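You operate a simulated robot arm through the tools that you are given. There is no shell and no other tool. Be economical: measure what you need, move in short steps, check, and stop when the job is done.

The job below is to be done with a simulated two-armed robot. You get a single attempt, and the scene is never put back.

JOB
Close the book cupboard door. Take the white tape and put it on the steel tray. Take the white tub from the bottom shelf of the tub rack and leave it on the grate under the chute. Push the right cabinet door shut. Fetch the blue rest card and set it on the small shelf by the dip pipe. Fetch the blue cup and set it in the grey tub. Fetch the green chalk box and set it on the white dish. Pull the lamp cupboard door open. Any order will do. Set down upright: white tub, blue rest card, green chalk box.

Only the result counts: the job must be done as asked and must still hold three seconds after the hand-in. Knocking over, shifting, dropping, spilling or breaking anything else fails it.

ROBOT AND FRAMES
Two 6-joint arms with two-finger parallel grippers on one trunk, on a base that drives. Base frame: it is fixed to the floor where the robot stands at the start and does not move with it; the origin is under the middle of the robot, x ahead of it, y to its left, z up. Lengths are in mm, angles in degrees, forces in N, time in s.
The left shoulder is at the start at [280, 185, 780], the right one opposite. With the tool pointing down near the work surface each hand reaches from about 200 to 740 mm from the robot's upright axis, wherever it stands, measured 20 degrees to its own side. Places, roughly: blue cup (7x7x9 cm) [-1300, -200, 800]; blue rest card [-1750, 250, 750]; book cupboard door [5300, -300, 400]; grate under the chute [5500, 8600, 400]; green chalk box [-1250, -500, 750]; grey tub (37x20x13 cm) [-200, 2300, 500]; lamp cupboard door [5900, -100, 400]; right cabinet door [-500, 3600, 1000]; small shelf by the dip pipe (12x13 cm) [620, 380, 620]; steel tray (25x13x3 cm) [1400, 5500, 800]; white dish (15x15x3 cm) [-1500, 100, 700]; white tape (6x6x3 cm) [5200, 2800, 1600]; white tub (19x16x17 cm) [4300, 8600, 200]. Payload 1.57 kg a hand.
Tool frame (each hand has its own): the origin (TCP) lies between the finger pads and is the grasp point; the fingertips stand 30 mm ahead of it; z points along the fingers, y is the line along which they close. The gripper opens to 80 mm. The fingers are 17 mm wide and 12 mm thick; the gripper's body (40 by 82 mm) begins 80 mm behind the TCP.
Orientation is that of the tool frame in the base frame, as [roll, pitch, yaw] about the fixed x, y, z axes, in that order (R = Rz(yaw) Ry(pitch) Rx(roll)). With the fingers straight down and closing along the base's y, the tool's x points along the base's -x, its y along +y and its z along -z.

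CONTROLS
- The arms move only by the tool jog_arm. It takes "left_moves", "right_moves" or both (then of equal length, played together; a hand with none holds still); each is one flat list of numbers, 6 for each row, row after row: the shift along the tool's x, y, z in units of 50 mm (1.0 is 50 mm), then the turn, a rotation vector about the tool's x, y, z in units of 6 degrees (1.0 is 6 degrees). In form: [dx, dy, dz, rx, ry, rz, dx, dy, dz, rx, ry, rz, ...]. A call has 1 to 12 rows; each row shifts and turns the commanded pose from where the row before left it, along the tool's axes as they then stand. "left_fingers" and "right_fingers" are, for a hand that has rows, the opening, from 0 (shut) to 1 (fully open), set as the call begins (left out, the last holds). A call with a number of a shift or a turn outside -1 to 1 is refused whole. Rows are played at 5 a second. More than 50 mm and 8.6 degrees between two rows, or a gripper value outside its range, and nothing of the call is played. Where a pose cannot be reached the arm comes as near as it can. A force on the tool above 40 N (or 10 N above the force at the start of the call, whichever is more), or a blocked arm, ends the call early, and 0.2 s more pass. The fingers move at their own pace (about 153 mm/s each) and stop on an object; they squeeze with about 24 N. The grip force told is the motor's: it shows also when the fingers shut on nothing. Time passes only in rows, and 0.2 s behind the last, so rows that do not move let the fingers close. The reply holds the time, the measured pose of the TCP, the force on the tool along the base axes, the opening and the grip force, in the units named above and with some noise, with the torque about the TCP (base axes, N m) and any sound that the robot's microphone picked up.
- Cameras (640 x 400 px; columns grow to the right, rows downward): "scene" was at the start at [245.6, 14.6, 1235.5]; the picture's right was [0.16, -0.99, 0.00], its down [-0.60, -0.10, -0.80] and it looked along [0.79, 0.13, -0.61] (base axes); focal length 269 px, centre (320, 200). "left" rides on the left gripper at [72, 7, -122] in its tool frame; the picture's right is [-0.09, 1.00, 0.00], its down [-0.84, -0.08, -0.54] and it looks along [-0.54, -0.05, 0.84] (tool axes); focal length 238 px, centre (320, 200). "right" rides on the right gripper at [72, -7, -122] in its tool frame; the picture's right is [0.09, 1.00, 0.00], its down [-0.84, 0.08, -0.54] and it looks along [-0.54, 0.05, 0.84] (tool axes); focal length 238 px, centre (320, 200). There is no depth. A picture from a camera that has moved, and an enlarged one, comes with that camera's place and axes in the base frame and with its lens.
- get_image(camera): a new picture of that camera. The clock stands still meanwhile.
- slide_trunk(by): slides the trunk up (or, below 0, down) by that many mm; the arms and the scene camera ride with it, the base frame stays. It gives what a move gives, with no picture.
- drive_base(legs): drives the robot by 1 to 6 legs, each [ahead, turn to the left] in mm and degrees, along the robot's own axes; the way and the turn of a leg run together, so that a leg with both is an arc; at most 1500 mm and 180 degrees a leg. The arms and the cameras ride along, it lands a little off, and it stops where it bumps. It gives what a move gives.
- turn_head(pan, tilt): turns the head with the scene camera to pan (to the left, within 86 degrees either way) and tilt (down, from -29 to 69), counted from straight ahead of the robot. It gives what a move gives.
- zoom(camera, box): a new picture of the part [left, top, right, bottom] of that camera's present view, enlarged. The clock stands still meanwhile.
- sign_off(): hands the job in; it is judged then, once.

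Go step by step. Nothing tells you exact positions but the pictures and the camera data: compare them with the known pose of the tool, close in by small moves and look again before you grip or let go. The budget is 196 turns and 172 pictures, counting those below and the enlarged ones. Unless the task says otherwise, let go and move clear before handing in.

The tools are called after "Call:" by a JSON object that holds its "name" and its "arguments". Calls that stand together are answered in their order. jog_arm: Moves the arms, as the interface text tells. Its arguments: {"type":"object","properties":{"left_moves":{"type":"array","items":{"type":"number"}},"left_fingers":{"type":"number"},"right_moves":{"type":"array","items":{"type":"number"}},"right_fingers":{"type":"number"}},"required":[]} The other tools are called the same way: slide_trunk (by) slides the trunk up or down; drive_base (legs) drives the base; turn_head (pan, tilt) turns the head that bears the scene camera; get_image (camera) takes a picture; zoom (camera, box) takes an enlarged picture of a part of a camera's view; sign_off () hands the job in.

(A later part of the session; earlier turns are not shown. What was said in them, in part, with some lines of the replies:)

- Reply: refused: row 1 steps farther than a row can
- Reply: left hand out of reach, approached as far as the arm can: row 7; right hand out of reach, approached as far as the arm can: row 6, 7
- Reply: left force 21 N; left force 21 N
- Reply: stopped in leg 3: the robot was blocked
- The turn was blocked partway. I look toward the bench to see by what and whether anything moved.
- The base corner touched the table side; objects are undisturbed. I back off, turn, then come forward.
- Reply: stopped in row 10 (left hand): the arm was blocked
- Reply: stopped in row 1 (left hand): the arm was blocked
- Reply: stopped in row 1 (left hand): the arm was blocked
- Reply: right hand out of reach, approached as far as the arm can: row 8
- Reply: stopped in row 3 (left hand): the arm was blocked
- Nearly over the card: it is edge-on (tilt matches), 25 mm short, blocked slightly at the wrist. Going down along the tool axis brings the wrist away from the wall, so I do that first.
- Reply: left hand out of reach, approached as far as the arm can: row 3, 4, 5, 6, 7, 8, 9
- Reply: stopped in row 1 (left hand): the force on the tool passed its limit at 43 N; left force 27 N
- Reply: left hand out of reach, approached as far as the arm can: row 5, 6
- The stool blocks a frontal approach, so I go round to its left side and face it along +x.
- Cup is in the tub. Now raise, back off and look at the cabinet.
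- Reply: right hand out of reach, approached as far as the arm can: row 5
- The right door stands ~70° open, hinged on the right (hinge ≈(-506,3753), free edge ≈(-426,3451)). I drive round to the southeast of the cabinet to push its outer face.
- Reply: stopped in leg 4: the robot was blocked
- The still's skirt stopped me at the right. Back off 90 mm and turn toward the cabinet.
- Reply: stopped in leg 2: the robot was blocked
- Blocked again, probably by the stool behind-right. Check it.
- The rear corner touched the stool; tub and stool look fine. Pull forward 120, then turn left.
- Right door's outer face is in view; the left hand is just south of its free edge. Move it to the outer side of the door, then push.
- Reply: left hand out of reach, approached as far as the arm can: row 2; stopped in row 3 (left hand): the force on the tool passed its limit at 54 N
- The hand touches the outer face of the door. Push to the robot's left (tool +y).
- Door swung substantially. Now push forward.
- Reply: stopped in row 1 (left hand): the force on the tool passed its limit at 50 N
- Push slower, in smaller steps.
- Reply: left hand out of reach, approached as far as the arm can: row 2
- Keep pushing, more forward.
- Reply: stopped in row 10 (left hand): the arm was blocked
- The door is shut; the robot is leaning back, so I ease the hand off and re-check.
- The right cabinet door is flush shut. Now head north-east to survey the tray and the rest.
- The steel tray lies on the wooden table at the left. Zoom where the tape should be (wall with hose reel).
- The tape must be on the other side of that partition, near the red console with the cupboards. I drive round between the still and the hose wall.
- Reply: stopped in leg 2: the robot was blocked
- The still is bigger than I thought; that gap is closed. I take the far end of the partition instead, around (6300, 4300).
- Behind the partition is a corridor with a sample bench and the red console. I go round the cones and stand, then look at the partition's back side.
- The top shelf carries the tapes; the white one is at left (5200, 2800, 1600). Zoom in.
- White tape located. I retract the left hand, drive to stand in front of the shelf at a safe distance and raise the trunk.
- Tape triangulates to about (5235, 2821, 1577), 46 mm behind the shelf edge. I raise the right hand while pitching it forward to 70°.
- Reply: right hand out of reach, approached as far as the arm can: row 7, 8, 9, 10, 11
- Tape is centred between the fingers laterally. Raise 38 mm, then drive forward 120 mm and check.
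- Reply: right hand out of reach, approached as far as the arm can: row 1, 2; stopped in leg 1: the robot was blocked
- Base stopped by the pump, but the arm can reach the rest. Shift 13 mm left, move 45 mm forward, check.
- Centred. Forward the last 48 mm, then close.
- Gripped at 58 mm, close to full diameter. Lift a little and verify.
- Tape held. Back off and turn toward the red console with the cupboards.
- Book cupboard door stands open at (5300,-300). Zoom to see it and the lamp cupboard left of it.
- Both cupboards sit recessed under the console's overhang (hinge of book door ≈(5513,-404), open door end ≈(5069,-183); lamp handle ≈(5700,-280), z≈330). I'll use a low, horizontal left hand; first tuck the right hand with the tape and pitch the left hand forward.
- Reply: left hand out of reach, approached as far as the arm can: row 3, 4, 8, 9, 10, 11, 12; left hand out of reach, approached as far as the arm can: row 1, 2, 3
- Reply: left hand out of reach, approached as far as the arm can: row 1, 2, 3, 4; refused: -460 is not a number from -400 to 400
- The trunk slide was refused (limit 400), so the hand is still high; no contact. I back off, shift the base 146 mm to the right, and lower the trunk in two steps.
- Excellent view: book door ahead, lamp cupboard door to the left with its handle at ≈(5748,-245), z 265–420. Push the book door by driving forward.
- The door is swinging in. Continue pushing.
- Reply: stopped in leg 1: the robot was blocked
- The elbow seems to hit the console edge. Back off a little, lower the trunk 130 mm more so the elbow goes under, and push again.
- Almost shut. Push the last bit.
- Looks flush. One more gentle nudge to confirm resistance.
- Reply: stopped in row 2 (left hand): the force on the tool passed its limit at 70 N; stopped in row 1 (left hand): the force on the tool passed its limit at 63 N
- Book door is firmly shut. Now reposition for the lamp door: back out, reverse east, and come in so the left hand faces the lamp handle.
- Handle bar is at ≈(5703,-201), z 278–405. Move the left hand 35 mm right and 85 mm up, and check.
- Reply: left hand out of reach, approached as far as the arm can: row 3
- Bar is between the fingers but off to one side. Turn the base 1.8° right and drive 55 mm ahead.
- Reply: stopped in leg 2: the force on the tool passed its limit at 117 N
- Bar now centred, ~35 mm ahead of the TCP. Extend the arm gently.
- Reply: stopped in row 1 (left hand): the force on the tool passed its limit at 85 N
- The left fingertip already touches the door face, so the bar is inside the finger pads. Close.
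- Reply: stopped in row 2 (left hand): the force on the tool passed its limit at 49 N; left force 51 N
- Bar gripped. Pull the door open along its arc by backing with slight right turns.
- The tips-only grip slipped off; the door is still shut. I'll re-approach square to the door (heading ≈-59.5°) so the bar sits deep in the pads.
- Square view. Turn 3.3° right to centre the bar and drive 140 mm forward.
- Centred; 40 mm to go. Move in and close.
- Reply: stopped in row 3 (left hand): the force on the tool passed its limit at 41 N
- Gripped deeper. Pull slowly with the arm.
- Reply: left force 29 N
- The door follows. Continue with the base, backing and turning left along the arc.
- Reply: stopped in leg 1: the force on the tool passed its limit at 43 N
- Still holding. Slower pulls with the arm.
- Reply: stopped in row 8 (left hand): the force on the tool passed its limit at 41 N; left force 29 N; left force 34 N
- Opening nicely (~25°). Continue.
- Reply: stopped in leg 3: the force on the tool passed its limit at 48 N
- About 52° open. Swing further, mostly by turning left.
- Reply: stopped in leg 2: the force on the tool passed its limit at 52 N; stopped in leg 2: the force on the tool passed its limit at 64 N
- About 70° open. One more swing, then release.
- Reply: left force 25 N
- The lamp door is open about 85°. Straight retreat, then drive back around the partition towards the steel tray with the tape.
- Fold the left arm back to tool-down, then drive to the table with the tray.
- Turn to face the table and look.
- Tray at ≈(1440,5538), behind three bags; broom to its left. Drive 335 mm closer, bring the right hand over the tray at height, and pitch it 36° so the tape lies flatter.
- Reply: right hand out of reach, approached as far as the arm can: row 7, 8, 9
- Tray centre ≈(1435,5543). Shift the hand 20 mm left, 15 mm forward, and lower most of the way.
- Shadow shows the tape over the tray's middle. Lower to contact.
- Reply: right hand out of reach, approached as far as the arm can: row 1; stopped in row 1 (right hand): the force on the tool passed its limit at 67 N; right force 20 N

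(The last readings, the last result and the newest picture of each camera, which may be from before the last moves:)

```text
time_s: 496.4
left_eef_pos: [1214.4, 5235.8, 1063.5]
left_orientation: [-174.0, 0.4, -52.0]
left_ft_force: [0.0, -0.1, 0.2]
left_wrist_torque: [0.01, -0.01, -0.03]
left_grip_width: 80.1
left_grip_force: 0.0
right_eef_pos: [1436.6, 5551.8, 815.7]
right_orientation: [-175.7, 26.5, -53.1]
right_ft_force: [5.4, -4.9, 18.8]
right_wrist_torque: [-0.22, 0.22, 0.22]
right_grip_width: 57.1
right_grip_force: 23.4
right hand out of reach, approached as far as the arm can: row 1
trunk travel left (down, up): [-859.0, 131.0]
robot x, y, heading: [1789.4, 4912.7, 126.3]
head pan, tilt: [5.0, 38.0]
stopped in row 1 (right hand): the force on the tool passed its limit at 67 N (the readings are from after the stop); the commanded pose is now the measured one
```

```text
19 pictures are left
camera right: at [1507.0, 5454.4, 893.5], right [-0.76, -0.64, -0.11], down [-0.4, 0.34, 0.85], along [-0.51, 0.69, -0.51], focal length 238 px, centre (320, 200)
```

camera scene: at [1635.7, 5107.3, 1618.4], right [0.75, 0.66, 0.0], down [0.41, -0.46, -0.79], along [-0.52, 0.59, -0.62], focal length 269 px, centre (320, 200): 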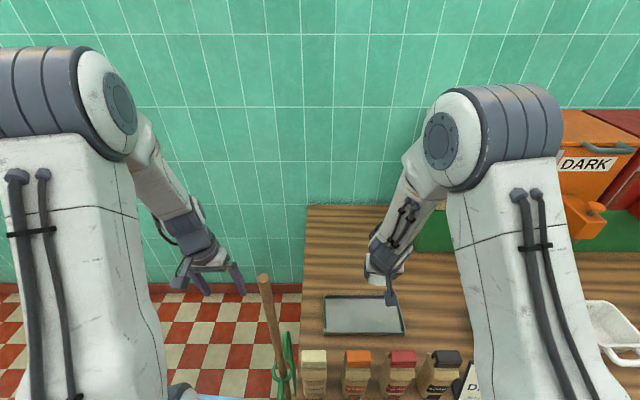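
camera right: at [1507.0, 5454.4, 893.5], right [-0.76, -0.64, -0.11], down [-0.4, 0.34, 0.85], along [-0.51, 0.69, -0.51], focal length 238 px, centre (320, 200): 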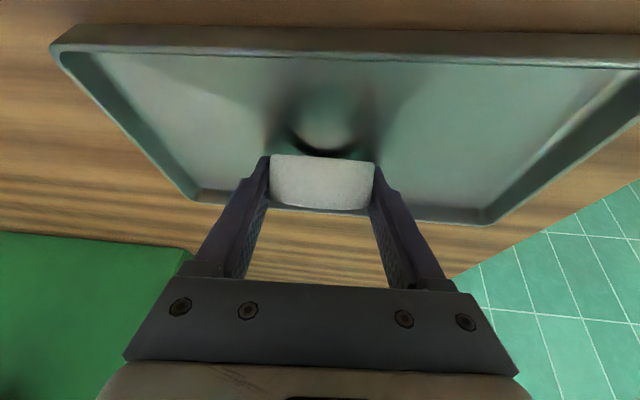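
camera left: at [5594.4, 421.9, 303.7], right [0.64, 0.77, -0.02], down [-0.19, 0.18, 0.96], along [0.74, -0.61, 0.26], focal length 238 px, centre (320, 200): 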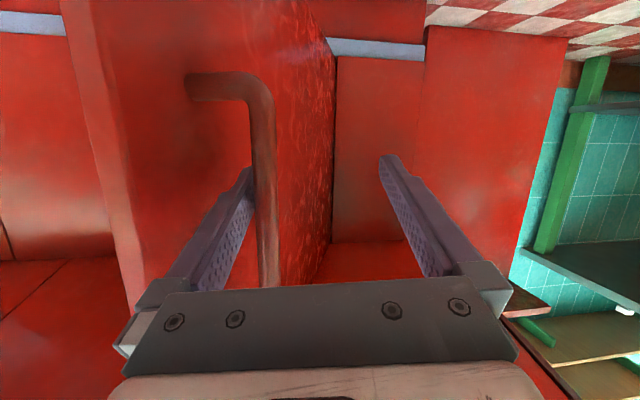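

Contact in the tray. Open and lift away.

Call:
{"name": "jog_arm", "arguments": {"right_moves": [-0.03, 0, -0.06, 0, 0, 0]}}

Call:
{"name": "jog_arm", "arguments": {"right_moves": [0, 0, 0, 0, 0, 0, 0, 0, 0, 0, 0, 0], "right_fingers": 1}}

Call:
{"name": "jog_arm", "arguments": {"right_moves": [0, 0, -0.6, 0, 0, 0, -0.3, 0, -0.8, 0, 0, 0, -0.4, 0, -0.85, 0, 0, 0, -0.4, 0, -0.85, 0, 0, 0, -0.4, 0, -0.85, 0, 0, 0]}}

Call:
{"name": "get_image", "arguments": {"camera": "right"}}

```text
time_s: 496.8
left_eef_pos: [1214.2, 5234.7, 1062.6]
left_orientation: [-173.9, 0.2, -52.1]
left_ft_force: [-0.2, -0.7, 0.8]
left_wrist_torque: [-0.03, -0.01, -0.01]
left_grip_width: 80.1
left_grip_force: 0.1
right_eef_pos: [1437.5, 5550.8, 818.3]
right_orientation: [-175.8, 26.2, -53.0]
right_ft_force: [0.2, -0.7, -1.2]
right_wrist_torque: [0.01, -0.02, 0.01]
right_grip_width: 57.2
right_grip_force: 23.6
trunk travel left (down, up): [-859.0, 131.0]
robot x, y, heading: [1783.9, 4914.8, 126.6]
head pan, tilt: [5.0, 38.0]
```

```text
time_s: 497.4
left_eef_pos: [1213.8, 5235.4, 1062.8]
left_orientation: [-173.9, 0.3, -52.2]
left_ft_force: [-0.1, -0.3, -0.1]
left_wrist_torque: [0.01, 0.02, -0.02]
left_grip_width: 80.2
left_grip_force: 0.1
right_eef_pos: [1437.6, 5550.8, 818.6]
right_orientation: [-175.8, 26.2, -53.1]
right_ft_force: [-0.2, 0.5, -0.6]
right_wrist_torque: [0.01, -0.02, 0.02]
right_grip_width: 79.8
right_grip_force: 0.0
trunk travel left (down, up): [-859.0, 131.0]
robot x, y, heading: [1784.8, 4911.6, 126.2]
head pan, tilt: [5.0, 38.0]
```

```text
time_s: 498.6
left_eef_pos: [1214.6, 5235.9, 1062.4]
left_orientation: [-174.1, 0.3, -51.9]
left_ft_force: [0.1, -0.4, 0.8]
left_wrist_torque: [-0.02, 0.0, 0.02]
left_grip_width: 80.1
left_grip_force: 0.1
right_eef_pos: [1437.0, 5528.4, 1028.3]
right_orientation: [-175.9, 26.3, -53.1]
right_ft_force: [-0.1, -0.7, 0.6]
right_wrist_torque: [-0.01, 0.0, 0.0]
right_grip_width: 80.1
right_grip_force: 0.0
trunk travel left (down, up): [-859.0, 131.0]
robot x, y, heading: [1783.7, 4913.1, 126.4]
head pan, tilt: [5.0, 38.0]
```

```text
18 pictures are left
camera right: at [1507.4, 5431.5, 1105.6], right [-0.76, -0.64, -0.11], down [-0.4, 0.34, 0.85], along [-0.5, 0.69, -0.52], focal length 238 px, centre (320, 200)
```

right: 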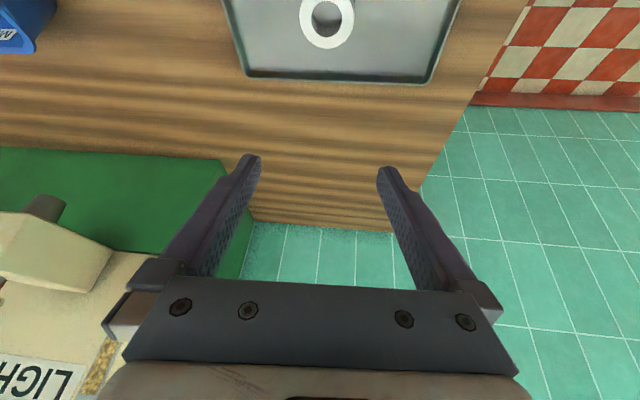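

Tape lies flat in the tray. Last job: the white tub. Back off and drive north-east to the tub rack.

Call:
{"name": "drive_base", "arguments": {"legs": [[-335, 0], [0, -93.1], [1150, 0], [1142, 0], [0, 17], [1450, 0]]}}

Call:
{"name": "turn_head", "arguments": {"pan": 25, "tilt": 25}}

Call:
{"name": "get_image", "arguments": {"camera": "scene"}}

```text
time_s: 523.4
left_eef_pos: [4909.1, 7737.2, 1062.8]
left_orientation: [-174.0, 0.3, -125.4]
left_ft_force: [-0.2, 0.2, -0.2]
left_wrist_torque: [0.01, -0.03, 0.0]
left_grip_width: 80.2
left_grip_force: 0.1
right_eef_pos: [5254.8, 7606.2, 1027.5]
right_orientation: [-175.8, 26.3, -126.5]
right_ft_force: [-0.9, -0.3, 0.8]
right_wrist_torque: [0.02, -0.02, -0.01]
right_grip_width: 80.1
right_grip_force: 0.1
trunk travel left (down, up): [-859.0, 131.0]
robot x, y, heading: [4766.8, 7095.4, 53.0]
head pan, tilt: [5.0, 38.0]
```

```text
time_s: 524.2
left_eef_pos: [4910.1, 7736.2, 1062.4]
left_orientation: [-174.0, 0.2, -125.4]
left_ft_force: [0.1, -0.4, 0.0]
left_wrist_torque: [-0.04, 0.01, 0.05]
left_grip_width: 80.2
left_grip_force: 0.0
right_eef_pos: [5253.5, 7606.5, 1028.0]
right_orientation: [-175.8, 26.3, -126.5]
right_ft_force: [-0.3, -0.6, 0.0]
right_wrist_torque: [-0.04, 0.01, -0.01]
right_grip_width: 80.0
right_grip_force: 0.0
trunk travel left (down, up): [-859.0, 131.0]
robot x, y, heading: [4768.4, 7092.9, 52.7]
head pan, tilt: [25.0, 25.0]
```

```text
17 pictures are left
camera scene: at [4880.4, 7313.1, 1638.7], right [0.98, -0.21, 0.0], down [-0.09, -0.41, -0.91], along [0.19, 0.89, -0.42], focal length 269 px, centre (320, 200)
```

scene: 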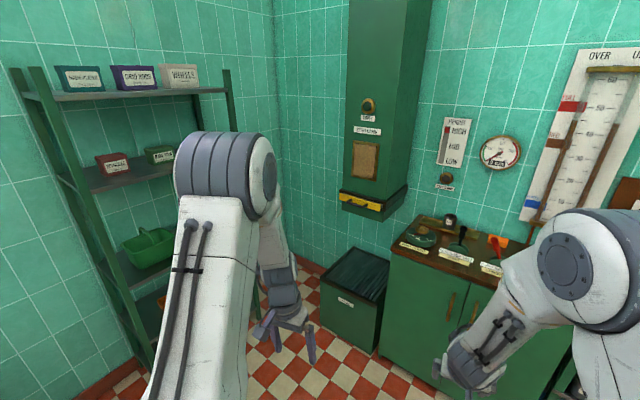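

The grate is the bin top under the chute at (5500, 8600). Turn to face the tub rack and look at its bottom shelf.

Call:
{"name": "drive_base", "arguments": {"legs": [[0, 55]]}}

Call:
{"name": "turn_head", "arguments": {"pan": 0, "tilt": 38}}

Call:
{"name": "get_image", "arguments": {"camera": "scene"}}

```text
time_s: 527.0
left_eef_pos: [4329.9, 7590.5, 1063.2]
left_orientation: [-174.0, 0.2, -71.4]
left_ft_force: [0.3, -0.2, -0.6]
left_wrist_torque: [-0.01, 0.0, 0.01]
left_grip_width: 80.0
left_grip_force: 0.1
right_eef_pos: [4638.1, 7791.9, 1028.5]
right_orientation: [-175.8, 26.3, -72.4]
right_ft_force: [0.5, -0.3, 0.2]
right_wrist_torque: [-0.02, 0.01, -0.02]
right_grip_width: 80.0
right_grip_force: 0.1
trunk travel left (down, up): [-859.0, 131.0]
robot x, y, heading: [4768.0, 7094.7, 107.2]
head pan, tilt: [25.0, 25.0]
```

```text
time_s: 527.9
left_eef_pos: [4329.4, 7589.2, 1063.0]
left_orientation: [-174.0, 0.3, -71.5]
left_ft_force: [-0.6, -0.5, 0.0]
left_wrist_torque: [-0.01, 0.0, -0.04]
left_grip_width: 80.2
left_grip_force: 0.2
right_eef_pos: [4638.9, 7789.9, 1028.1]
right_orientation: [-175.9, 26.3, -72.3]
right_ft_force: [0.3, -0.1, 0.0]
right_wrist_torque: [-0.01, -0.02, 0.02]
right_grip_width: 80.0
right_grip_force: 0.1
trunk travel left (down, up): [-859.0, 131.0]
robot x, y, heading: [4765.4, 7097.9, 107.0]
head pan, tilt: [0.0, 38.0]
```

```text
16 pictures are left
camera scene: at [4692.2, 7330.7, 1618.4], right [0.96, 0.29, 0.0], down [0.18, -0.59, -0.79], along [-0.23, 0.75, -0.62], focal length 269 px, centre (320, 200)
```

scene: 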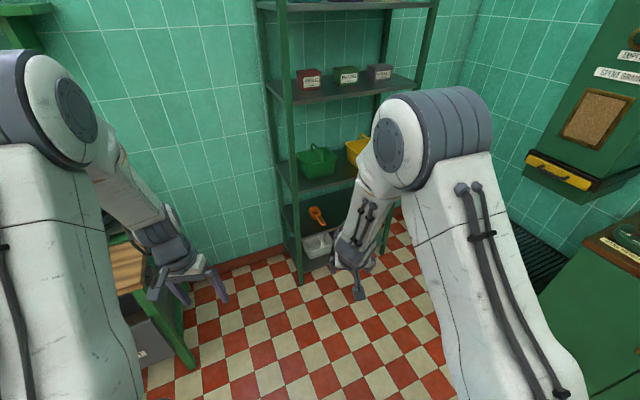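

The white tub is on the bottom shelf at (318,243). Zoom.

Call:
{"name": "zoom", "arguments": {"camera": "scene", "box": [265, 180, 393, 290]}}

```text
3.64 times, centred on (329, 235) of scene
camera zoom: at [4692.2, 7330.7, 1618.4], right [0.96, 0.29, 0.0], down [0.18, -0.59, -0.79], along [-0.23, 0.75, -0.62], focal length 978 px, centre (287, 73)
```

zoom: 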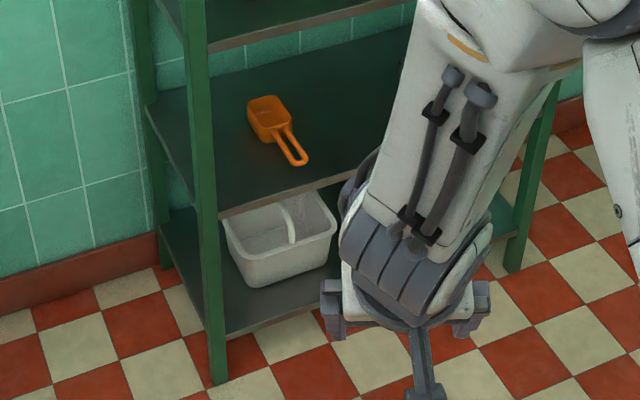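

The tub has a bail handle; centre ≈(4287,8558), shelf z≈160, next shelf ≈476. I pitch the left hand forward, tuck the right hand, and drive to a stand-off square to the rack.

Call:
{"name": "jog_arm", "arguments": {"left_moves": [-0.399, 0, -0.203, 0, -1, 0, -0.418, 0, -0.16, 0, -1, 0, -0.432, 0, -0.116, 0, -1, 0, -0.442, 0, -0.07, 0, -1, 0, -0.446, 0, -0.023, 0, -1, 0, -0.447, 0, 0.024, 0, -1, 0, -0.442, 0, 0.07, 0, -1, 0, -0.432, 0, 0.116, 0, -1, 0, -0.417, 0, 0.16, 0, -1, 0, -0.398, 0, 0.203, 0, -1, 0, -0.375, 0, 0.244, 0, -1, 0, -0.347, 0, 0.282, 0, -1, 0], "right_moves": [0.5, -0.5, 0, 0, 0.9, 0, 0.5, -0.5, 0, 0, 0.9, 0, 0.5, -0.5, 0, 0, 0.9, 0, 0.5, -0.4, 0, 0, 0.9, 0, 0.4, -0.4, 0, 0, 0.8, 0, 0, 0, 0, 0, 0, 0, 0, 0, 0, 0, 0, 0, 0, 0, 0, 0, 0, 0, 0, 0, 0, 0, 0, 0, 0, 0, 0, 0, 0, 0, 0, 0, 0, 0, 0, 0, 0, 0, 0, 0, 0, 0]}}

Call:
{"name": "drive_base", "arguments": {"legs": [[0, -60.2], [730, 0], [0, 84]]}}

Call:
{"name": "slide_trunk", "arguments": {"by": -400}}

Call:
{"name": "slide_trunk", "arguments": {"by": -400}}

Call:
{"name": "get_image", "arguments": {"camera": "left"}}

```text
time_s: 530.5
left_eef_pos: [4241.1, 7812.2, 1185.9]
left_orientation: [-160.9, 71.6, -53.3]
left_ft_force: [0.5, -0.1, -0.1]
left_wrist_torque: [0.01, 0.02, 0.02]
left_grip_width: 80.1
left_grip_force: 0.0
right_eef_pos: [4783.4, 7712.8, 1000.0]
right_orientation: [-176.2, 0.1, -74.3]
right_ft_force: [-0.7, -0.2, 0.1]
right_wrist_torque: [-0.01, -0.04, -0.02]
right_grip_width: 79.9
right_grip_force: 0.1
trunk travel left (down, up): [-859.0, 131.0]
robot x, y, heading: [4769.0, 7092.1, 107.2]
head pan, tilt: [0.0, 38.0]
```

```text
time_s: 538.0
left_eef_pos: [5537.3, 8475.8, 1184.8]
left_orientation: [-163.0, 71.7, -111.0]
left_ft_force: [15.9, -14.1, 1.0]
left_wrist_torque: [-0.01, -0.09, -0.55]
left_grip_width: 61.9
left_grip_force: 0.1
right_eef_pos: [5768.6, 7995.7, 1000.2]
right_orientation: [-176.2, 0.0, -127.1]
right_ft_force: [0.1, 0.6, -1.3]
right_wrist_torque: [0.02, 0.0, 0.0]
right_grip_width: 80.2
right_grip_force: 0.1
trunk travel left (down, up): [-859.0, 131.0]
robot x, y, heading: [5266.5, 7636.6, 54.0]
head pan, tilt: [0.0, 38.0]
stopped in leg 3: the force on the tool passed its limit at 60 N (the readings are from after the stop); the commanded pose is now the measured one
```

```text
time_s: 539.0
left_eef_pos: [5539.8, 8475.1, 1141.4]
left_orientation: [-162.9, 72.0, -111.2]
left_ft_force: [7.7, -18.7, 2.5]
left_wrist_torque: [0.07, 0.03, -0.12]
left_grip_width: 64.5
left_grip_force: 0.1
right_eef_pos: [5769.5, 7993.9, 954.8]
right_orientation: [-176.3, 0.1, -127.2]
right_ft_force: [-0.6, -1.3, -0.6]
right_wrist_torque: [0.01, -0.01, 0.0]
right_grip_width: 79.9
right_grip_force: 0.0
trunk travel left (down, up): [-812.0, 178.0]
robot x, y, heading: [5266.4, 7637.2, 53.8]
head pan, tilt: [0.0, 38.0]
stopped: the force on the tool passed its limit at 41 N (the readings are from after the stop); the commanded pose is now the measured one
```

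```text
time_s: 540.2
left_eef_pos: [5539.3, 8473.7, 1078.3]
left_orientation: [-162.5, 72.6, -111.1]
left_ft_force: [3.3, -21.9, 7.6]
left_wrist_torque: [0.29, 0.12, 0.22]
left_grip_width: 66.3
left_grip_force: 0.0
right_eef_pos: [5769.4, 7994.3, 893.9]
right_orientation: [-176.2, 0.4, -127.0]
right_ft_force: [-5.2, -3.1, 28.1]
right_wrist_torque: [0.69, 1.28, 0.29]
right_grip_width: 80.1
right_grip_force: 0.1
trunk travel left (down, up): [-746.0, 244.0]
robot x, y, heading: [5267.6, 7636.4, 54.0]
head pan, tilt: [0.0, 38.0]
stopped: the force on the tool passed its limit at 165 N (the readings are from after the stop); the commanded pose is now the measured one
```

```text
14 pictures are left
camera left: at [5452.0, 8367.7, 1044.2], right [-0.77, 0.63, 0.0], down [-0.18, -0.22, 0.96], along [0.61, 0.74, 0.28], focal length 238 px, centre (320, 200)
```

left: 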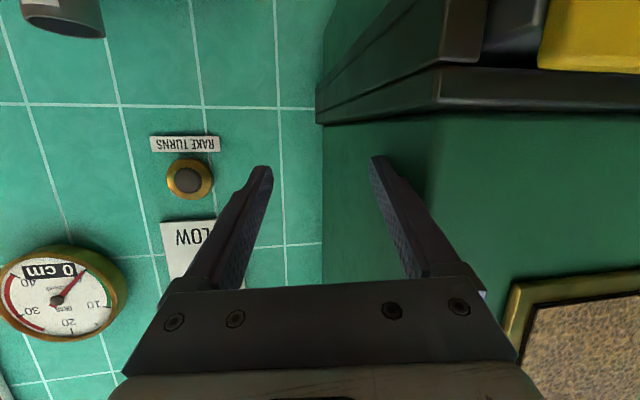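

The left hand touched the chute and the trunk lowering pressed the right hand on something. Undo: raise the trunk and back away, then inspect.

Call:
{"name": "slide_trunk", "arguments": {"by": 115}}

Call:
{"name": "turn_head", "arguments": {"pan": -15, "tilt": 45}}

Call:
{"name": "get_image", "arguments": {"camera": "scene"}}

```text
time_s: 541.6
left_eef_pos: [5539.0, 8475.6, 1188.4]
left_orientation: [-162.8, 72.1, -111.1]
left_ft_force: [12.3, -18.3, -17.6]
left_wrist_torque: [-1.01, -0.36, -0.38]
left_grip_width: 62.6
left_grip_force: 0.1
right_eef_pos: [5770.5, 7995.4, 1006.1]
right_orientation: [-176.3, 0.1, -127.0]
right_ft_force: [-0.1, 0.2, -0.1]
right_wrist_torque: [-0.01, -0.04, -0.02]
right_grip_width: 79.9
right_grip_force: 0.1
trunk travel left (down, up): [-861.0, 129.0]
robot x, y, heading: [5265.8, 7638.1, 53.8]
head pan, tilt: [0.0, 38.0]
```

```text
time_s: 542.4
left_eef_pos: [5539.3, 8476.8, 1189.9]
left_orientation: [-162.7, 72.1, -111.1]
left_ft_force: [12.1, -19.7, -15.2]
left_wrist_torque: [-0.92, -0.32, -0.31]
left_grip_width: 62.3
left_grip_force: 0.0
right_eef_pos: [5770.8, 7995.3, 1006.8]
right_orientation: [-176.2, 0.1, -126.9]
right_ft_force: [-0.4, 0.2, -0.5]
right_wrist_torque: [0.02, 0.05, 0.0]
right_grip_width: 80.0
right_grip_force: 0.0
trunk travel left (down, up): [-861.0, 129.0]
robot x, y, heading: [5265.4, 7632.3, 53.7]
head pan, tilt: [-15.0, 45.0]
```

```text
13 pictures are left
camera scene: at [5423.2, 7816.1, 1610.0], right [0.63, -0.78, 0.0], down [-0.55, -0.44, -0.71], along [0.55, 0.45, -0.71], focal length 269 px, centre (320, 200)
```

scene: 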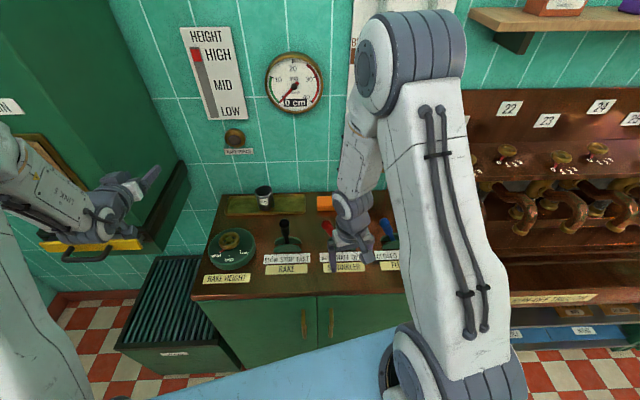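

Nothing seems knocked. Now back off 250 mm, turn to heading ≈114°, then lower the trunk in the clear.

Call:
{"name": "drive_base", "arguments": {"legs": [[-250, 0], [0, 60.7]]}}

Call:
{"name": "slide_trunk", "arguments": {"by": -400}}

Call:
{"name": "slide_trunk", "arguments": {"by": -400}}

Call:
{"name": "get_image", "arguments": {"camera": "left"}}

```text
time_s: 546.9
left_eef_pos: [4511.9, 8081.8, 1191.4]
left_orientation: [-162.3, 72.5, -48.8]
left_ft_force: [-0.2, 1.1, -0.5]
left_wrist_torque: [0.01, 0.04, -0.01]
left_grip_width: 80.1
left_grip_force: 0.1
right_eef_pos: [5046.6, 8054.8, 1006.7]
right_orientation: [-176.0, 0.2, -65.5]
right_ft_force: [0.1, 0.2, 0.7]
right_wrist_torque: [0.0, 0.01, -0.03]
right_grip_width: 80.0
right_grip_force: 0.1
trunk travel left (down, up): [-861.0, 129.0]
robot x, y, heading: [5124.9, 7439.6, 115.6]
head pan, tilt: [-15.0, 45.0]
```

```text
time_s: 550.7
left_eef_pos: [4512.9, 8081.4, 791.7]
left_orientation: [-162.2, 72.4, -49.0]
left_ft_force: [-0.6, 1.2, 0.6]
left_wrist_torque: [0.02, -0.02, 0.02]
left_grip_width: 79.9
left_grip_force: 0.0
right_eef_pos: [5046.9, 8055.6, 607.1]
right_orientation: [-176.1, 0.2, -65.5]
right_ft_force: [0.0, -1.1, -0.3]
right_wrist_torque: [0.01, 0.0, 0.01]
right_grip_width: 79.9
right_grip_force: 0.1
trunk travel left (down, up): [-461.0, 529.0]
robot x, y, heading: [5124.8, 7436.4, 115.9]
head pan, tilt: [-15.0, 45.0]
```

```text
time_s: 554.6
left_eef_pos: [4511.4, 8082.3, 392.1]
left_orientation: [-162.2, 72.4, -48.9]
left_ft_force: [0.0, 0.5, -0.1]
left_wrist_torque: [0.01, -0.04, 0.0]
left_grip_width: 80.3
left_grip_force: 0.0
right_eef_pos: [5046.2, 8055.3, 206.2]
right_orientation: [-176.1, 0.2, -65.6]
right_ft_force: [1.0, -0.4, -0.8]
right_wrist_torque: [0.02, 0.02, 0.0]
right_grip_width: 80.0
right_grip_force: 0.0
trunk travel left (down, up): [-61.0, 929.0]
robot x, y, heading: [5121.2, 7439.0, 115.3]
head pan, tilt: [-15.0, 45.0]
```

```text
12 pictures are left
camera left: at [4564.6, 7954.9, 357.5], right [-0.92, -0.38, 0.0], down [0.1, -0.26, 0.96], along [-0.37, 0.89, 0.28], focal length 238 px, centre (320, 200)
```

left: 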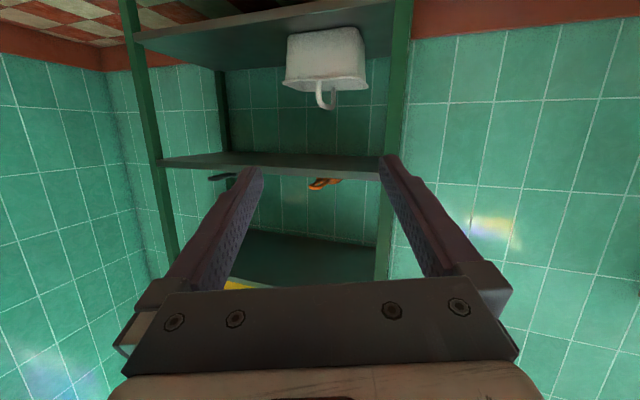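

Tub: bottom z≈162, rim ≈256, handle arch top ≈297, and it's straight ahead of the hand. Lower to z≈290 and drive in 400 mm.

Call:
{"name": "slide_trunk", "arguments": {"by": -58}}

Call:
{"name": "jog_arm", "arguments": {"left_moves": [0.42, 0, 0, 0, 0, 0, 0.42, 0, 0, 0, 0, 0]}}

Call:
{"name": "drive_base", "arguments": {"legs": [[370, 0]]}}

Call:
{"name": "get_image", "arguments": {"camera": "left"}}

```text
time_s: 555.5
left_eef_pos: [4510.5, 8081.7, 332.6]
left_orientation: [-162.2, 72.4, -48.9]
left_ft_force: [-1.3, 0.5, -0.1]
left_wrist_torque: [0.02, -0.01, 0.04]
left_grip_width: 80.4
left_grip_force: 0.0
right_eef_pos: [5046.6, 8054.9, 147.6]
right_orientation: [-176.1, 0.3, -65.5]
right_ft_force: [0.1, -0.2, -1.3]
right_wrist_torque: [0.0, 0.01, -0.02]
right_grip_width: 80.0
right_grip_force: 0.2
trunk travel left (down, up): [-3.0, 987.0]
robot x, y, heading: [5122.9, 7442.1, 115.4]
head pan, tilt: [-15.0, 45.0]
```

```text
time_s: 556.1
left_eef_pos: [4520.3, 8072.4, 293.8]
left_orientation: [-162.2, 72.5, -48.9]
left_ft_force: [0.2, 0.4, 0.5]
left_wrist_torque: [0.02, 0.0, -0.01]
left_grip_width: 80.1
left_grip_force: 0.0
right_eef_pos: [5046.4, 8054.9, 148.9]
right_orientation: [-176.2, 0.2, -65.5]
right_ft_force: [0.4, -0.9, -0.4]
right_wrist_torque: [0.05, 0.02, 0.0]
right_grip_width: 80.0
right_grip_force: 0.1
trunk travel left (down, up): [-3.0, 987.0]
robot x, y, heading: [5121.2, 7440.3, 115.5]
head pan, tilt: [-15.0, 45.0]
```

```text
time_s: 558.5
left_eef_pos: [4357.4, 8401.9, 293.7]
left_orientation: [-162.2, 72.4, -48.8]
left_ft_force: [-0.6, -0.3, 0.4]
left_wrist_torque: [0.03, 0.0, 0.01]
left_grip_width: 80.0
left_grip_force: 0.1
right_eef_pos: [4883.7, 8387.7, 148.0]
right_orientation: [-176.1, 0.2, -65.3]
right_ft_force: [-0.6, -0.1, -0.4]
right_wrist_torque: [-0.01, 0.02, 0.0]
right_grip_width: 79.9
right_grip_force: 0.1
trunk travel left (down, up): [-3.0, 987.0]
robot x, y, heading: [4965.3, 7770.4, 116.0]
head pan, tilt: [-15.0, 45.0]
```

```text
11 pictures are left
camera left: at [4410.4, 8275.1, 259.8], right [-0.92, -0.39, 0.0], down [0.1, -0.26, 0.96], along [-0.37, 0.89, 0.28], focal length 238 px, centre (320, 200)
```

left: 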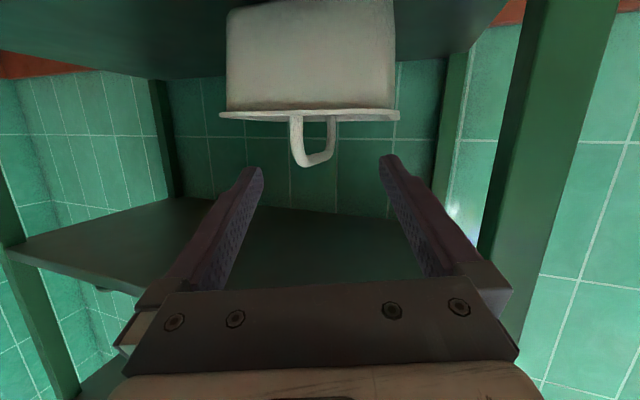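

Handle arch spans depth-wise, slightly oblique; its centre ≈(4303,8544). Shift the hand 14 mm right, drive 145 mm in, and check.

Call:
{"name": "jog_arm", "arguments": {"left_moves": [0.08, -0.28, 0, 0, 0, 0]}}

Call:
{"name": "drive_base", "arguments": {"legs": [[140, 0]]}}

Call:
{"name": "get_image", "arguments": {"camera": "left"}}

```text
time_s: 558.9
left_eef_pos: [4370.2, 8405.7, 292.0]
left_orientation: [-162.2, 72.3, -48.6]
left_ft_force: [-0.7, 0.1, 0.2]
left_wrist_torque: [0.01, 0.0, 0.04]
left_grip_width: 80.1
left_grip_force: 0.1
right_eef_pos: [4884.1, 8387.6, 149.6]
right_orientation: [-176.1, 0.2, -65.3]
right_ft_force: [0.1, 0.0, 0.6]
right_wrist_torque: [0.0, 0.02, -0.04]
right_grip_width: 80.0
right_grip_force: 0.1
trunk travel left (down, up): [-3.0, 987.0]
robot x, y, heading: [4960.3, 7775.5, 115.8]
head pan, tilt: [-15.0, 45.0]
```

```text
time_s: 560.2
left_eef_pos: [4311.8, 8534.6, 291.8]
left_orientation: [-162.2, 72.4, -48.8]
left_ft_force: [-0.3, -0.5, 0.2]
left_wrist_torque: [0.01, 0.01, 0.0]
left_grip_width: 79.8
left_grip_force: 0.1
right_eef_pos: [4823.0, 8514.9, 147.7]
right_orientation: [-176.0, 0.3, -65.4]
right_ft_force: [0.6, -0.8, 0.3]
right_wrist_torque: [-0.01, 0.01, 0.01]
right_grip_width: 79.9
right_grip_force: 0.0
trunk travel left (down, up): [-3.0, 987.0]
robot x, y, heading: [4899.0, 7900.2, 115.7]
head pan, tilt: [-15.0, 45.0]
```

```text
10 pictures are left
camera left: at [4363.8, 8406.5, 258.0], right [-0.92, -0.39, 0.0], down [0.1, -0.26, 0.96], along [-0.37, 0.89, 0.28], focal length 238 px, centre (320, 200)
```

left: 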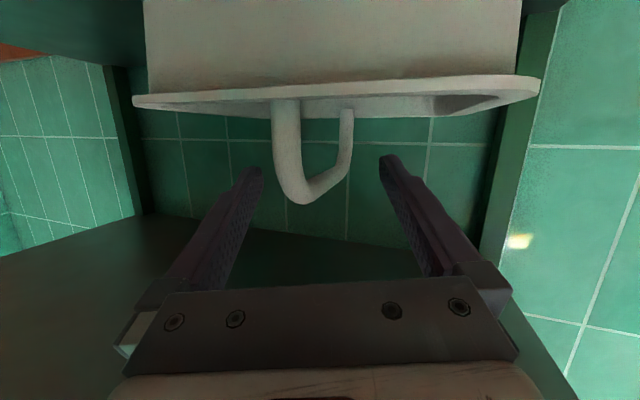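

Arch centre is 35 mm further on. Move in, close, and test lift.

Call:
{"name": "drive_base", "arguments": {"legs": [[33, 0]]}}

Call:
{"name": "jog_arm", "arguments": {"left_moves": [0.08, 0, 0, 0, 0, 0, 0, 0, 0, 0, 0, 0]}}

Call:
{"name": "jog_arm", "arguments": {"left_moves": [0, 0, 0, 0, 0, 0, 0, 0, 0, 0, 0, 0, 0, 0, 0, 0, 0, 0], "left_fingers": 0}}

Call:
{"name": "get_image", "arguments": {"camera": "left"}}

```text
time_s: 561.1
left_eef_pos: [4297.1, 8562.6, 291.5]
left_orientation: [-162.2, 72.3, -48.8]
left_ft_force: [0.4, -0.3, 0.0]
left_wrist_torque: [0.02, 0.01, 0.01]
left_grip_width: 80.2
left_grip_force: 0.1
right_eef_pos: [4808.6, 8545.1, 148.4]
right_orientation: [-176.1, 0.2, -65.5]
right_ft_force: [-0.8, 0.2, 0.7]
right_wrist_torque: [0.03, 0.01, 0.02]
right_grip_width: 80.1
right_grip_force: 0.0
trunk travel left (down, up): [-3.0, 987.0]
robot x, y, heading: [4887.3, 7928.7, 115.7]
head pan, tilt: [-15.0, 45.0]
```

```text
time_s: 561.7
left_eef_pos: [4298.1, 8562.2, 287.5]
left_orientation: [-162.2, 72.4, -48.7]
left_ft_force: [-0.1, 0.6, 0.4]
left_wrist_torque: [-0.01, 0.0, 0.01]
left_grip_width: 79.9
left_grip_force: 0.1
right_eef_pos: [4808.9, 8544.0, 149.1]
right_orientation: [-176.1, 0.0, -65.4]
right_ft_force: [0.0, 0.6, 0.5]
right_wrist_torque: [0.01, -0.01, -0.01]
right_grip_width: 79.8
right_grip_force: 0.1
trunk travel left (down, up): [-3.0, 987.0]
robot x, y, heading: [4887.1, 7929.9, 115.6]
head pan, tilt: [-15.0, 45.0]
```

```text
time_s: 562.5
left_eef_pos: [4296.6, 8561.9, 289.6]
left_orientation: [-162.2, 72.4, -48.9]
left_ft_force: [0.4, 0.6, 1.3]
left_wrist_torque: [-0.23, 0.02, 0.0]
left_grip_width: 13.9
left_grip_force: 24.4
right_eef_pos: [4809.6, 8543.8, 149.5]
right_orientation: [-176.1, 0.2, -65.5]
right_ft_force: [-0.9, 0.4, 0.4]
right_wrist_torque: [-0.04, -0.01, -0.03]
right_grip_width: 80.2
right_grip_force: 0.0
trunk travel left (down, up): [-3.0, 987.0]
robot x, y, heading: [4886.5, 7930.1, 115.5]
head pan, tilt: [-15.0, 45.0]
```

```text
9 pictures are left
camera left: at [4350.1, 8435.4, 254.2], right [-0.92, -0.39, 0.0], down [0.1, -0.26, 0.96], along [-0.37, 0.89, 0.28], focal length 238 px, centre (320, 200)
```

left: 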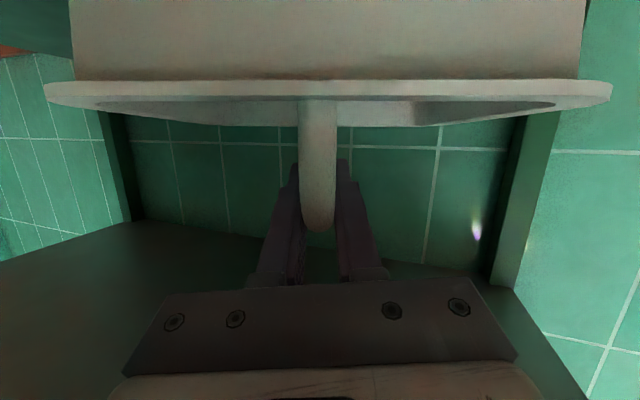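

Handle gripped. Lift 25 mm with the trunk and back out straight.

Call:
{"name": "slide_trunk", "arguments": {"by": 25}}

Call:
{"name": "drive_base", "arguments": {"legs": [[-150, 0], [-250, 0]]}}

Call:
{"name": "get_image", "arguments": {"camera": "left"}}

```text
time_s: 563.2
left_eef_pos: [4297.9, 8562.0, 313.1]
left_orientation: [-162.2, 72.4, -48.9]
left_ft_force: [-0.5, 0.0, -1.2]
left_wrist_torque: [-0.07, -0.01, 0.03]
left_grip_width: 14.0
left_grip_force: 23.6
right_eef_pos: [4809.6, 8543.6, 173.2]
right_orientation: [-176.1, 0.2, -65.4]
right_ft_force: [0.3, 0.0, -0.7]
right_wrist_torque: [0.01, 0.03, 0.02]
right_grip_width: 79.8
right_grip_force: 0.0
trunk travel left (down, up): [-28.0, 962.0]
robot x, y, heading: [4888.6, 7930.0, 115.6]
head pan, tilt: [-15.0, 45.0]
```

```text
time_s: 566.0
left_eef_pos: [4469.7, 8200.7, 312.4]
left_orientation: [-162.2, 72.4, -48.8]
left_ft_force: [-1.1, 0.3, -3.6]
left_wrist_torque: [-0.06, -0.02, 0.01]
left_grip_width: 13.7
left_grip_force: 23.6
right_eef_pos: [4982.6, 8182.9, 173.2]
right_orientation: [-176.2, 0.2, -65.4]
right_ft_force: [-0.5, 0.3, 0.0]
right_wrist_torque: [-0.02, -0.01, 0.0]
right_grip_width: 80.1
right_grip_force: 0.1
trunk travel left (down, up): [-28.0, 962.0]
robot x, y, heading: [5058.1, 7566.5, 115.7]
head pan, tilt: [-15.0, 45.0]
```

```text
8 pictures are left
camera left: at [4523.1, 8074.0, 278.9], right [-0.92, -0.39, 0.0], down [0.1, -0.26, 0.96], along [-0.37, 0.89, 0.28], focal length 238 px, centre (320, 200)
```

left: 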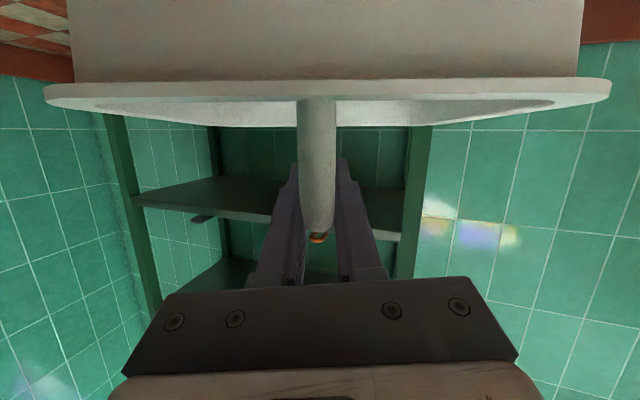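

Tub hangs level. Raise it well above the grate height and drive round to the bin under the chute.

Call:
{"name": "slide_trunk", "arguments": {"by": 340}}

Call:
{"name": "drive_base", "arguments": {"legs": [[0, -65.7], [-400, 0], [0, 16], [708, 0]]}}

Call:
{"name": "turn_head", "arguments": {"pan": 15, "tilt": 35}}

Call:
{"name": "get_image", "arguments": {"camera": "scene"}}

```text
time_s: 569.3
left_eef_pos: [4468.6, 8201.0, 653.7]
left_orientation: [-162.2, 72.4, -48.8]
left_ft_force: [-0.7, -0.4, -2.9]
left_wrist_torque: [-0.04, -0.07, 0.03]
left_grip_width: 13.8
left_grip_force: 24.2
right_eef_pos: [4981.9, 8184.2, 513.2]
right_orientation: [-176.1, 0.2, -65.4]
right_ft_force: [0.4, 0.0, 0.3]
right_wrist_torque: [0.01, 0.01, 0.0]
right_grip_width: 80.1
right_grip_force: 0.2
trunk travel left (down, up): [-368.0, 622.0]
robot x, y, heading: [5059.8, 7565.6, 115.8]
head pan, tilt: [-15.0, 45.0]
```

```text
time_s: 578.3
left_eef_pos: [5144.7, 8667.5, 650.6]
left_orientation: [-162.3, 72.1, -98.2]
left_ft_force: [-0.1, -0.1, -1.6]
left_wrist_torque: [-0.03, 0.06, 0.0]
left_grip_width: 13.7
left_grip_force: 23.7
right_eef_pos: [5461.4, 8259.9, 513.0]
right_orientation: [-175.8, -1.0, -114.7]
right_ft_force: [-1.0, -0.3, 0.5]
right_wrist_torque: [0.02, 0.02, -0.01]
right_grip_width: 80.0
right_grip_force: 0.1
trunk travel left (down, up): [-368.0, 622.0]
robot x, y, heading: [5051.1, 7806.0, 66.5]
head pan, tilt: [-15.0, 45.0]
stopped in leg 4: the force on the tool passed its limit at 78 N (the readings are from after the stop); the commanded pose is now the measured one
```

```text
time_s: 579.3
left_eef_pos: [5144.6, 8668.2, 652.8]
left_orientation: [-162.3, 72.2, -98.2]
left_ft_force: [-0.7, -0.5, -2.9]
left_wrist_torque: [-0.02, 0.03, 0.05]
left_grip_width: 13.7
left_grip_force: 24.2
right_eef_pos: [5461.4, 8261.0, 513.0]
right_orientation: [-175.9, -1.0, -114.8]
right_ft_force: [-0.8, -0.6, -1.2]
right_wrist_torque: [0.0, -0.02, 0.02]
right_grip_width: 80.2
right_grip_force: 0.1
trunk travel left (down, up): [-368.0, 622.0]
robot x, y, heading: [5046.6, 7808.0, 66.2]
head pan, tilt: [15.0, 35.0]
```

```text
7 pictures are left
camera scene: at [5125.7, 8043.3, 1131.8], right [0.99, -0.15, 0.0], down [-0.09, -0.57, -0.82], along [0.13, 0.81, -0.57], focal length 269 px, centre (320, 200)
```

scene: 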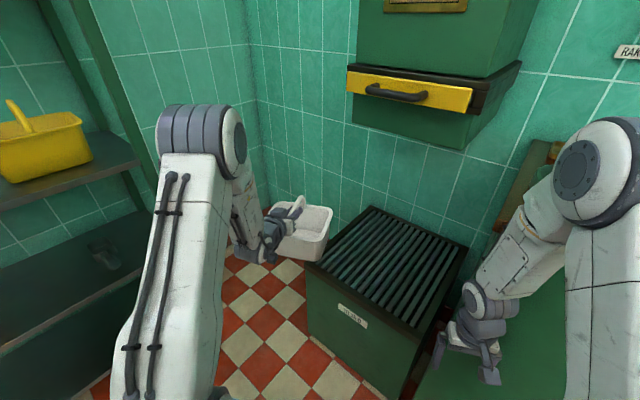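

The right hand touched the cabinet front; retract it. Grate centre ≈(5465,8680), z≈400–430.

Call:
{"name": "jog_arm", "arguments": {"right_moves": [0.9, 0, 0, 0, 0, 0, 0.9, 0, 0, 0, 0, 0, 0.9, 0, 0, 0, 0, 0, 0.9, 0, 0, 0, 0, 0, 0, 0, -0.9, 0, 0, 0, 0.9, 0, 0, 0, 0, 0]}}

```text
time_s: 580.7
left_eef_pos: [5146.1, 8668.8, 652.5]
left_orientation: [-162.3, 72.2, -98.2]
left_ft_force: [0.7, 0.5, -1.6]
left_wrist_torque: [-0.04, 0.06, -0.01]
left_grip_width: 13.6
left_grip_force: 23.9
right_eef_pos: [5436.1, 8210.6, 544.9]
right_orientation: [-175.9, -1.2, -114.7]
right_ft_force: [0.8, -1.2, 0.3]
right_wrist_torque: [0.01, 0.01, 0.02]
right_grip_width: 80.1
right_grip_force: 0.1
right hand out of reach, approached as far as the arm can: row 2, 3, 4, 5, 6
trunk travel left (down, up): [-368.0, 622.0]
robot x, y, heading: [5046.4, 7803.3, 66.3]
head pan, tilt: [15.0, 35.0]
```

Only a little retraction possible, so I turn 18° right and extend the left arm instead of driving.

Call:
{"name": "drive_base", "arguments": {"legs": [[0, -18]]}}

Call:
{"name": "jog_arm", "arguments": {"left_moves": [-0.15, 0, 0.47, 0, 0, 0, -0.15, 0, 0.47, 0, 0, 0, -0.15, 0, 0.47, 0, 0, 0, -0.15, 0, 0.47, 0, 0, 0]}}

Call:
{"name": "get_image", "arguments": {"camera": "scene"}}

```text
time_s: 582.1
left_eef_pos: [5408.3, 8595.6, 651.6]
left_orientation: [-162.3, 72.2, -116.5]
left_ft_force: [-0.3, 0.9, -2.3]
left_wrist_torque: [-0.03, 0.07, 0.0]
left_grip_width: 13.9
left_grip_force: 23.5
right_eef_pos: [5542.3, 8068.8, 545.1]
right_orientation: [-175.9, -1.1, -132.9]
right_ft_force: [0.4, -0.2, -0.2]
right_wrist_torque: [0.0, -0.03, -0.02]
right_grip_width: 79.7
right_grip_force: 0.1
trunk travel left (down, up): [-368.0, 622.0]
robot x, y, heading: [5049.6, 7808.1, 47.9]
head pan, tilt: [15.0, 35.0]
```

```text
time_s: 583.1
left_eef_pos: [5477.7, 8665.1, 652.2]
left_orientation: [-162.3, 72.1, -116.5]
left_ft_force: [0.2, 0.2, -3.0]
left_wrist_torque: [-0.05, 0.05, -0.01]
left_grip_width: 13.9
left_grip_force: 24.5
right_eef_pos: [5541.0, 8068.2, 545.4]
right_orientation: [-175.9, -1.1, -133.1]
right_ft_force: [-0.9, 0.4, -0.1]
right_wrist_torque: [0.02, 0.01, 0.02]
right_grip_width: 80.2
right_grip_force: 0.2
trunk travel left (down, up): [-368.0, 622.0]
robot x, y, heading: [5047.5, 7806.8, 47.7]
head pan, tilt: [15.0, 35.0]
```

```text
6 pictures are left
camera scene: at [5195.0, 8007.0, 1131.9], right [0.89, -0.46, 0.0], down [-0.26, -0.51, -0.82], along [0.37, 0.73, -0.57], focal length 269 px, centre (320, 200)
```

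scene: 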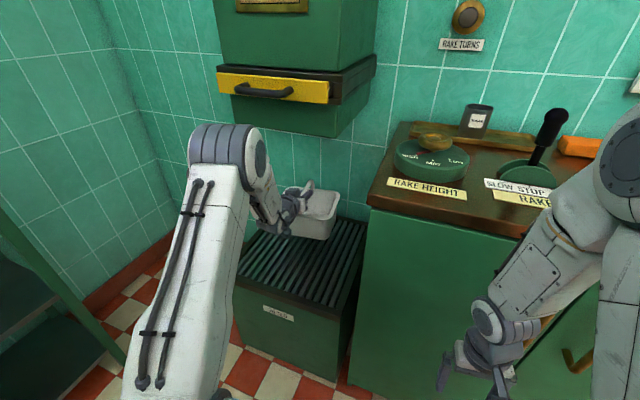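

The tub hangs exactly over the grate's centre (5486,8667). Lower with the trunk in steps.

Call:
{"name": "slide_trunk", "arguments": {"by": -85}}

Call:
{"name": "slide_trunk", "arguments": {"by": -12}}

Call:
{"name": "get_image", "arguments": {"camera": "scene"}}

```text
time_s: 584.3
left_eef_pos: [5477.7, 8665.7, 572.4]
left_orientation: [-162.1, 72.7, -116.4]
left_ft_force: [3.2, 1.6, 20.1]
left_wrist_torque: [-0.16, 0.66, -0.22]
left_grip_width: 14.6
left_grip_force: 23.8
right_eef_pos: [5541.1, 8067.9, 460.3]
right_orientation: [-175.9, -1.1, -133.0]
right_ft_force: [0.8, -0.2, -0.7]
right_wrist_torque: [-0.01, -0.03, 0.02]
right_grip_width: 80.4
right_grip_force: 0.0
trunk travel left (down, up): [-283.0, 707.0]
robot x, y, heading: [5048.6, 7810.7, 48.0]
head pan, tilt: [15.0, 35.0]
```

```text
time_s: 584.9
left_eef_pos: [5476.7, 8665.5, 557.0]
left_orientation: [-162.3, 72.3, -116.6]
left_ft_force: [3.7, 1.2, 12.1]
left_wrist_torque: [0.28, 0.27, -0.02]
left_grip_width: 14.5
left_grip_force: 23.6
right_eef_pos: [5543.0, 8069.2, 448.8]
right_orientation: [-176.0, -1.1, -133.0]
right_ft_force: [0.0, -0.2, -0.2]
right_wrist_torque: [0.02, 0.0, 0.01]
right_grip_width: 80.0
right_grip_force: 0.0
trunk travel left (down, up): [-271.0, 719.0]
robot x, y, heading: [5049.2, 7811.4, 48.0]
head pan, tilt: [15.0, 35.0]
```

```text
5 pictures are left
camera scene: at [5194.9, 8006.5, 1034.7], right [0.89, -0.46, 0.0], down [-0.26, -0.51, -0.82], along [0.37, 0.73, -0.57], focal length 269 px, centre (320, 200)
```

scene: 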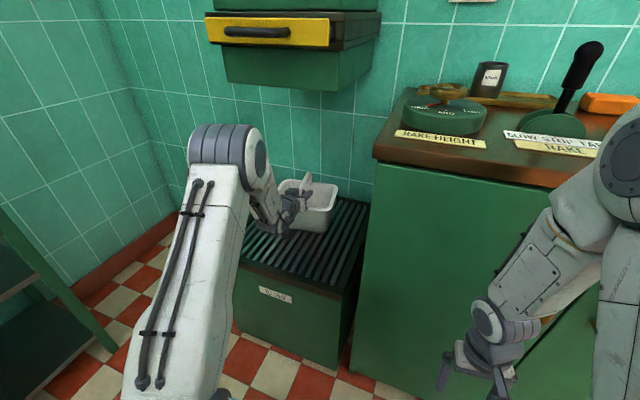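

Tub rests on the grate. Open and withdraw along the tool axis.

Call:
{"name": "jog_arm", "arguments": {"left_moves": [0, 0, 0, 0, 0, 0, 0, 0, 0, 0, 0, 0], "left_fingers": 1}}

Call:
{"name": "get_image", "arguments": {"camera": "left"}}

```text
time_s: 585.5
left_eef_pos: [5477.0, 8665.3, 556.0]
left_orientation: [-162.3, 72.1, -116.5]
left_ft_force: [0.1, 0.0, 0.4]
left_wrist_torque: [0.01, 0.03, 0.01]
left_grip_width: 80.0
left_grip_force: 0.0
right_eef_pos: [5541.6, 8069.2, 448.6]
right_orientation: [-175.9, -1.1, -133.0]
right_ft_force: [0.4, -0.6, -0.4]
right_wrist_torque: [0.02, -0.05, 0.01]
right_grip_width: 80.1
right_grip_force: 0.0
trunk travel left (down, up): [-271.0, 719.0]
robot x, y, heading: [5046.9, 7807.6, 48.0]
head pan, tilt: [15.0, 35.0]
```

```text
4 pictures are left
camera left: at [5379.1, 8567.5, 522.3], right [-0.71, 0.71, -0.01], down [-0.2, -0.19, 0.96], along [0.68, 0.68, 0.27], focal length 238 px, centre (320, 200)
```

left: 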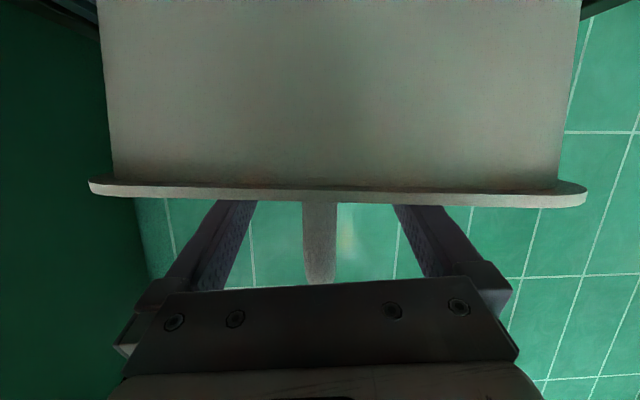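

The hand sank a bit along the handle, so I first lift straight up 65 mm, then back away.

Call:
{"name": "slide_trunk", "arguments": {"by": 65}}

Call:
{"name": "get_image", "arguments": {"camera": "left"}}

```text
time_s: 586.5
left_eef_pos: [5477.9, 8666.2, 621.5]
left_orientation: [-162.2, 72.2, -116.5]
left_ft_force: [1.0, 0.0, -0.5]
left_wrist_torque: [0.0, -0.01, 0.0]
left_grip_width: 79.9
left_grip_force: 0.1
right_eef_pos: [5542.0, 8069.1, 512.7]
right_orientation: [-175.9, -1.1, -133.0]
right_ft_force: [0.6, 0.3, 0.5]
right_wrist_torque: [0.05, 0.05, -0.02]
right_grip_width: 80.0
right_grip_force: 0.1
trunk travel left (down, up): [-336.0, 654.0]
robot x, y, heading: [5046.1, 7808.2, 48.1]
head pan, tilt: [15.0, 35.0]
```

```text
3 pictures are left
camera left: at [5379.5, 8567.8, 588.1], right [-0.71, 0.71, 0.0], down [-0.2, -0.19, 0.96], along [0.68, 0.68, 0.27], focal length 238 px, centre (320, 200)
```

left: 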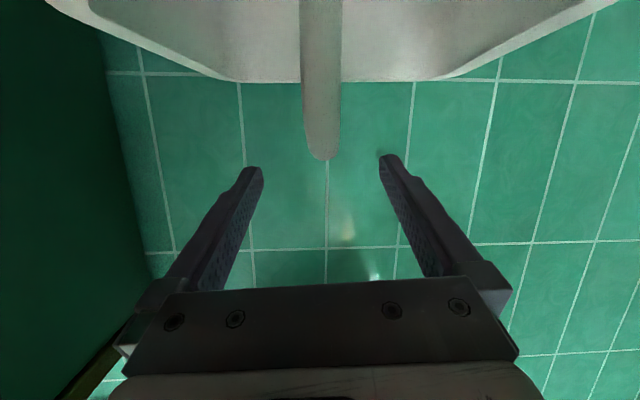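

Hand is clear above the handle. Back off and take a final look.

Call:
{"name": "drive_base", "arguments": {"legs": [[-350, 0]]}}

Call:
{"name": "zoom", "arguments": {"camera": "scene", "box": [180, 100, 500, 300]}}

```text
time_s: 588.8
left_eef_pos: [5236.8, 8403.8, 622.7]
left_orientation: [-162.3, 72.2, -116.2]
left_ft_force: [0.6, 0.0, -0.7]
left_wrist_torque: [0.01, 0.01, 0.0]
left_grip_width: 80.0
left_grip_force: 0.0
right_eef_pos: [5303.5, 7806.6, 514.7]
right_orientation: [-176.0, -1.0, -132.8]
right_ft_force: [0.5, -0.2, 0.2]
right_wrist_torque: [-0.01, 0.02, -0.02]
right_grip_width: 80.0
right_grip_force: 0.0
trunk travel left (down, up): [-336.0, 654.0]
robot x, y, heading: [4811.1, 7547.1, 48.2]
head pan, tilt: [15.0, 35.0]
```

```text
2.00 times, centred on (340, 200) of scene
camera zoom: at [4957.1, 7743.9, 1099.9], right [0.89, -0.45, 0.0], down [-0.26, -0.51, -0.82], along [0.37, 0.73, -0.57], focal length 538 px, centre (280, 200)
```

zoom: 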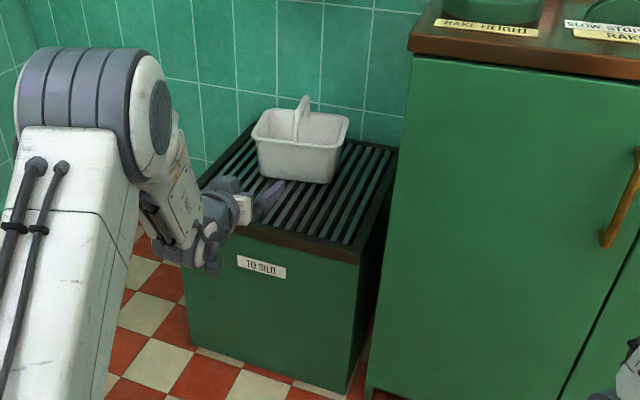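

The white tub stands upright on the grate and both hands are empty and clear. All eight tasks are done, so I hand in.

Call:
{"name": "sign_off", "arguments": {}}

```text
The job is handed in.
```

I finished all eight tasks and handed the job in. The result of the judging has not come back to me.

- **Book cupboard door:** shut; I pushed it until it would go no further.
- **White tape:** lying flat in the steel tray.
- **White tub:** upright on the grate under the chute.
- **Right cabinet door:** shut and flush with the left door.
- **Blue rest card:** standing upright on the small shelf by the dip pipe.
- **Blue cup:** standing in the grey tub.
- **Green chalk box:** upright on the white dish.
- **Lamp cupboard door:** pulled open to roughly 85°.

There were several unplanned bumps:
- The base touched the edge of the chalk bench and the corner of the stool that holds the grey tub.
- The still blocked the robot twice, and something low by the tape shelf, probably the pump, stopped it once.
- The left arm pushed against the wall or gauge board behind the chalk bench, and the robot rocked back.
- Later that arm, probably its elbow, caught the red console's edge.
- The left hand touched the chute.
- The right hand pressed hard, up to 165 N, on the lever cabinet beside the chute, and later brushed the cabinet's front.

I saw nothing knocked over in the pictures of the bench, the stool and the lever cabinet. I did not compare lever positions on that cabinet before and after, so I can't rule out that one moved.
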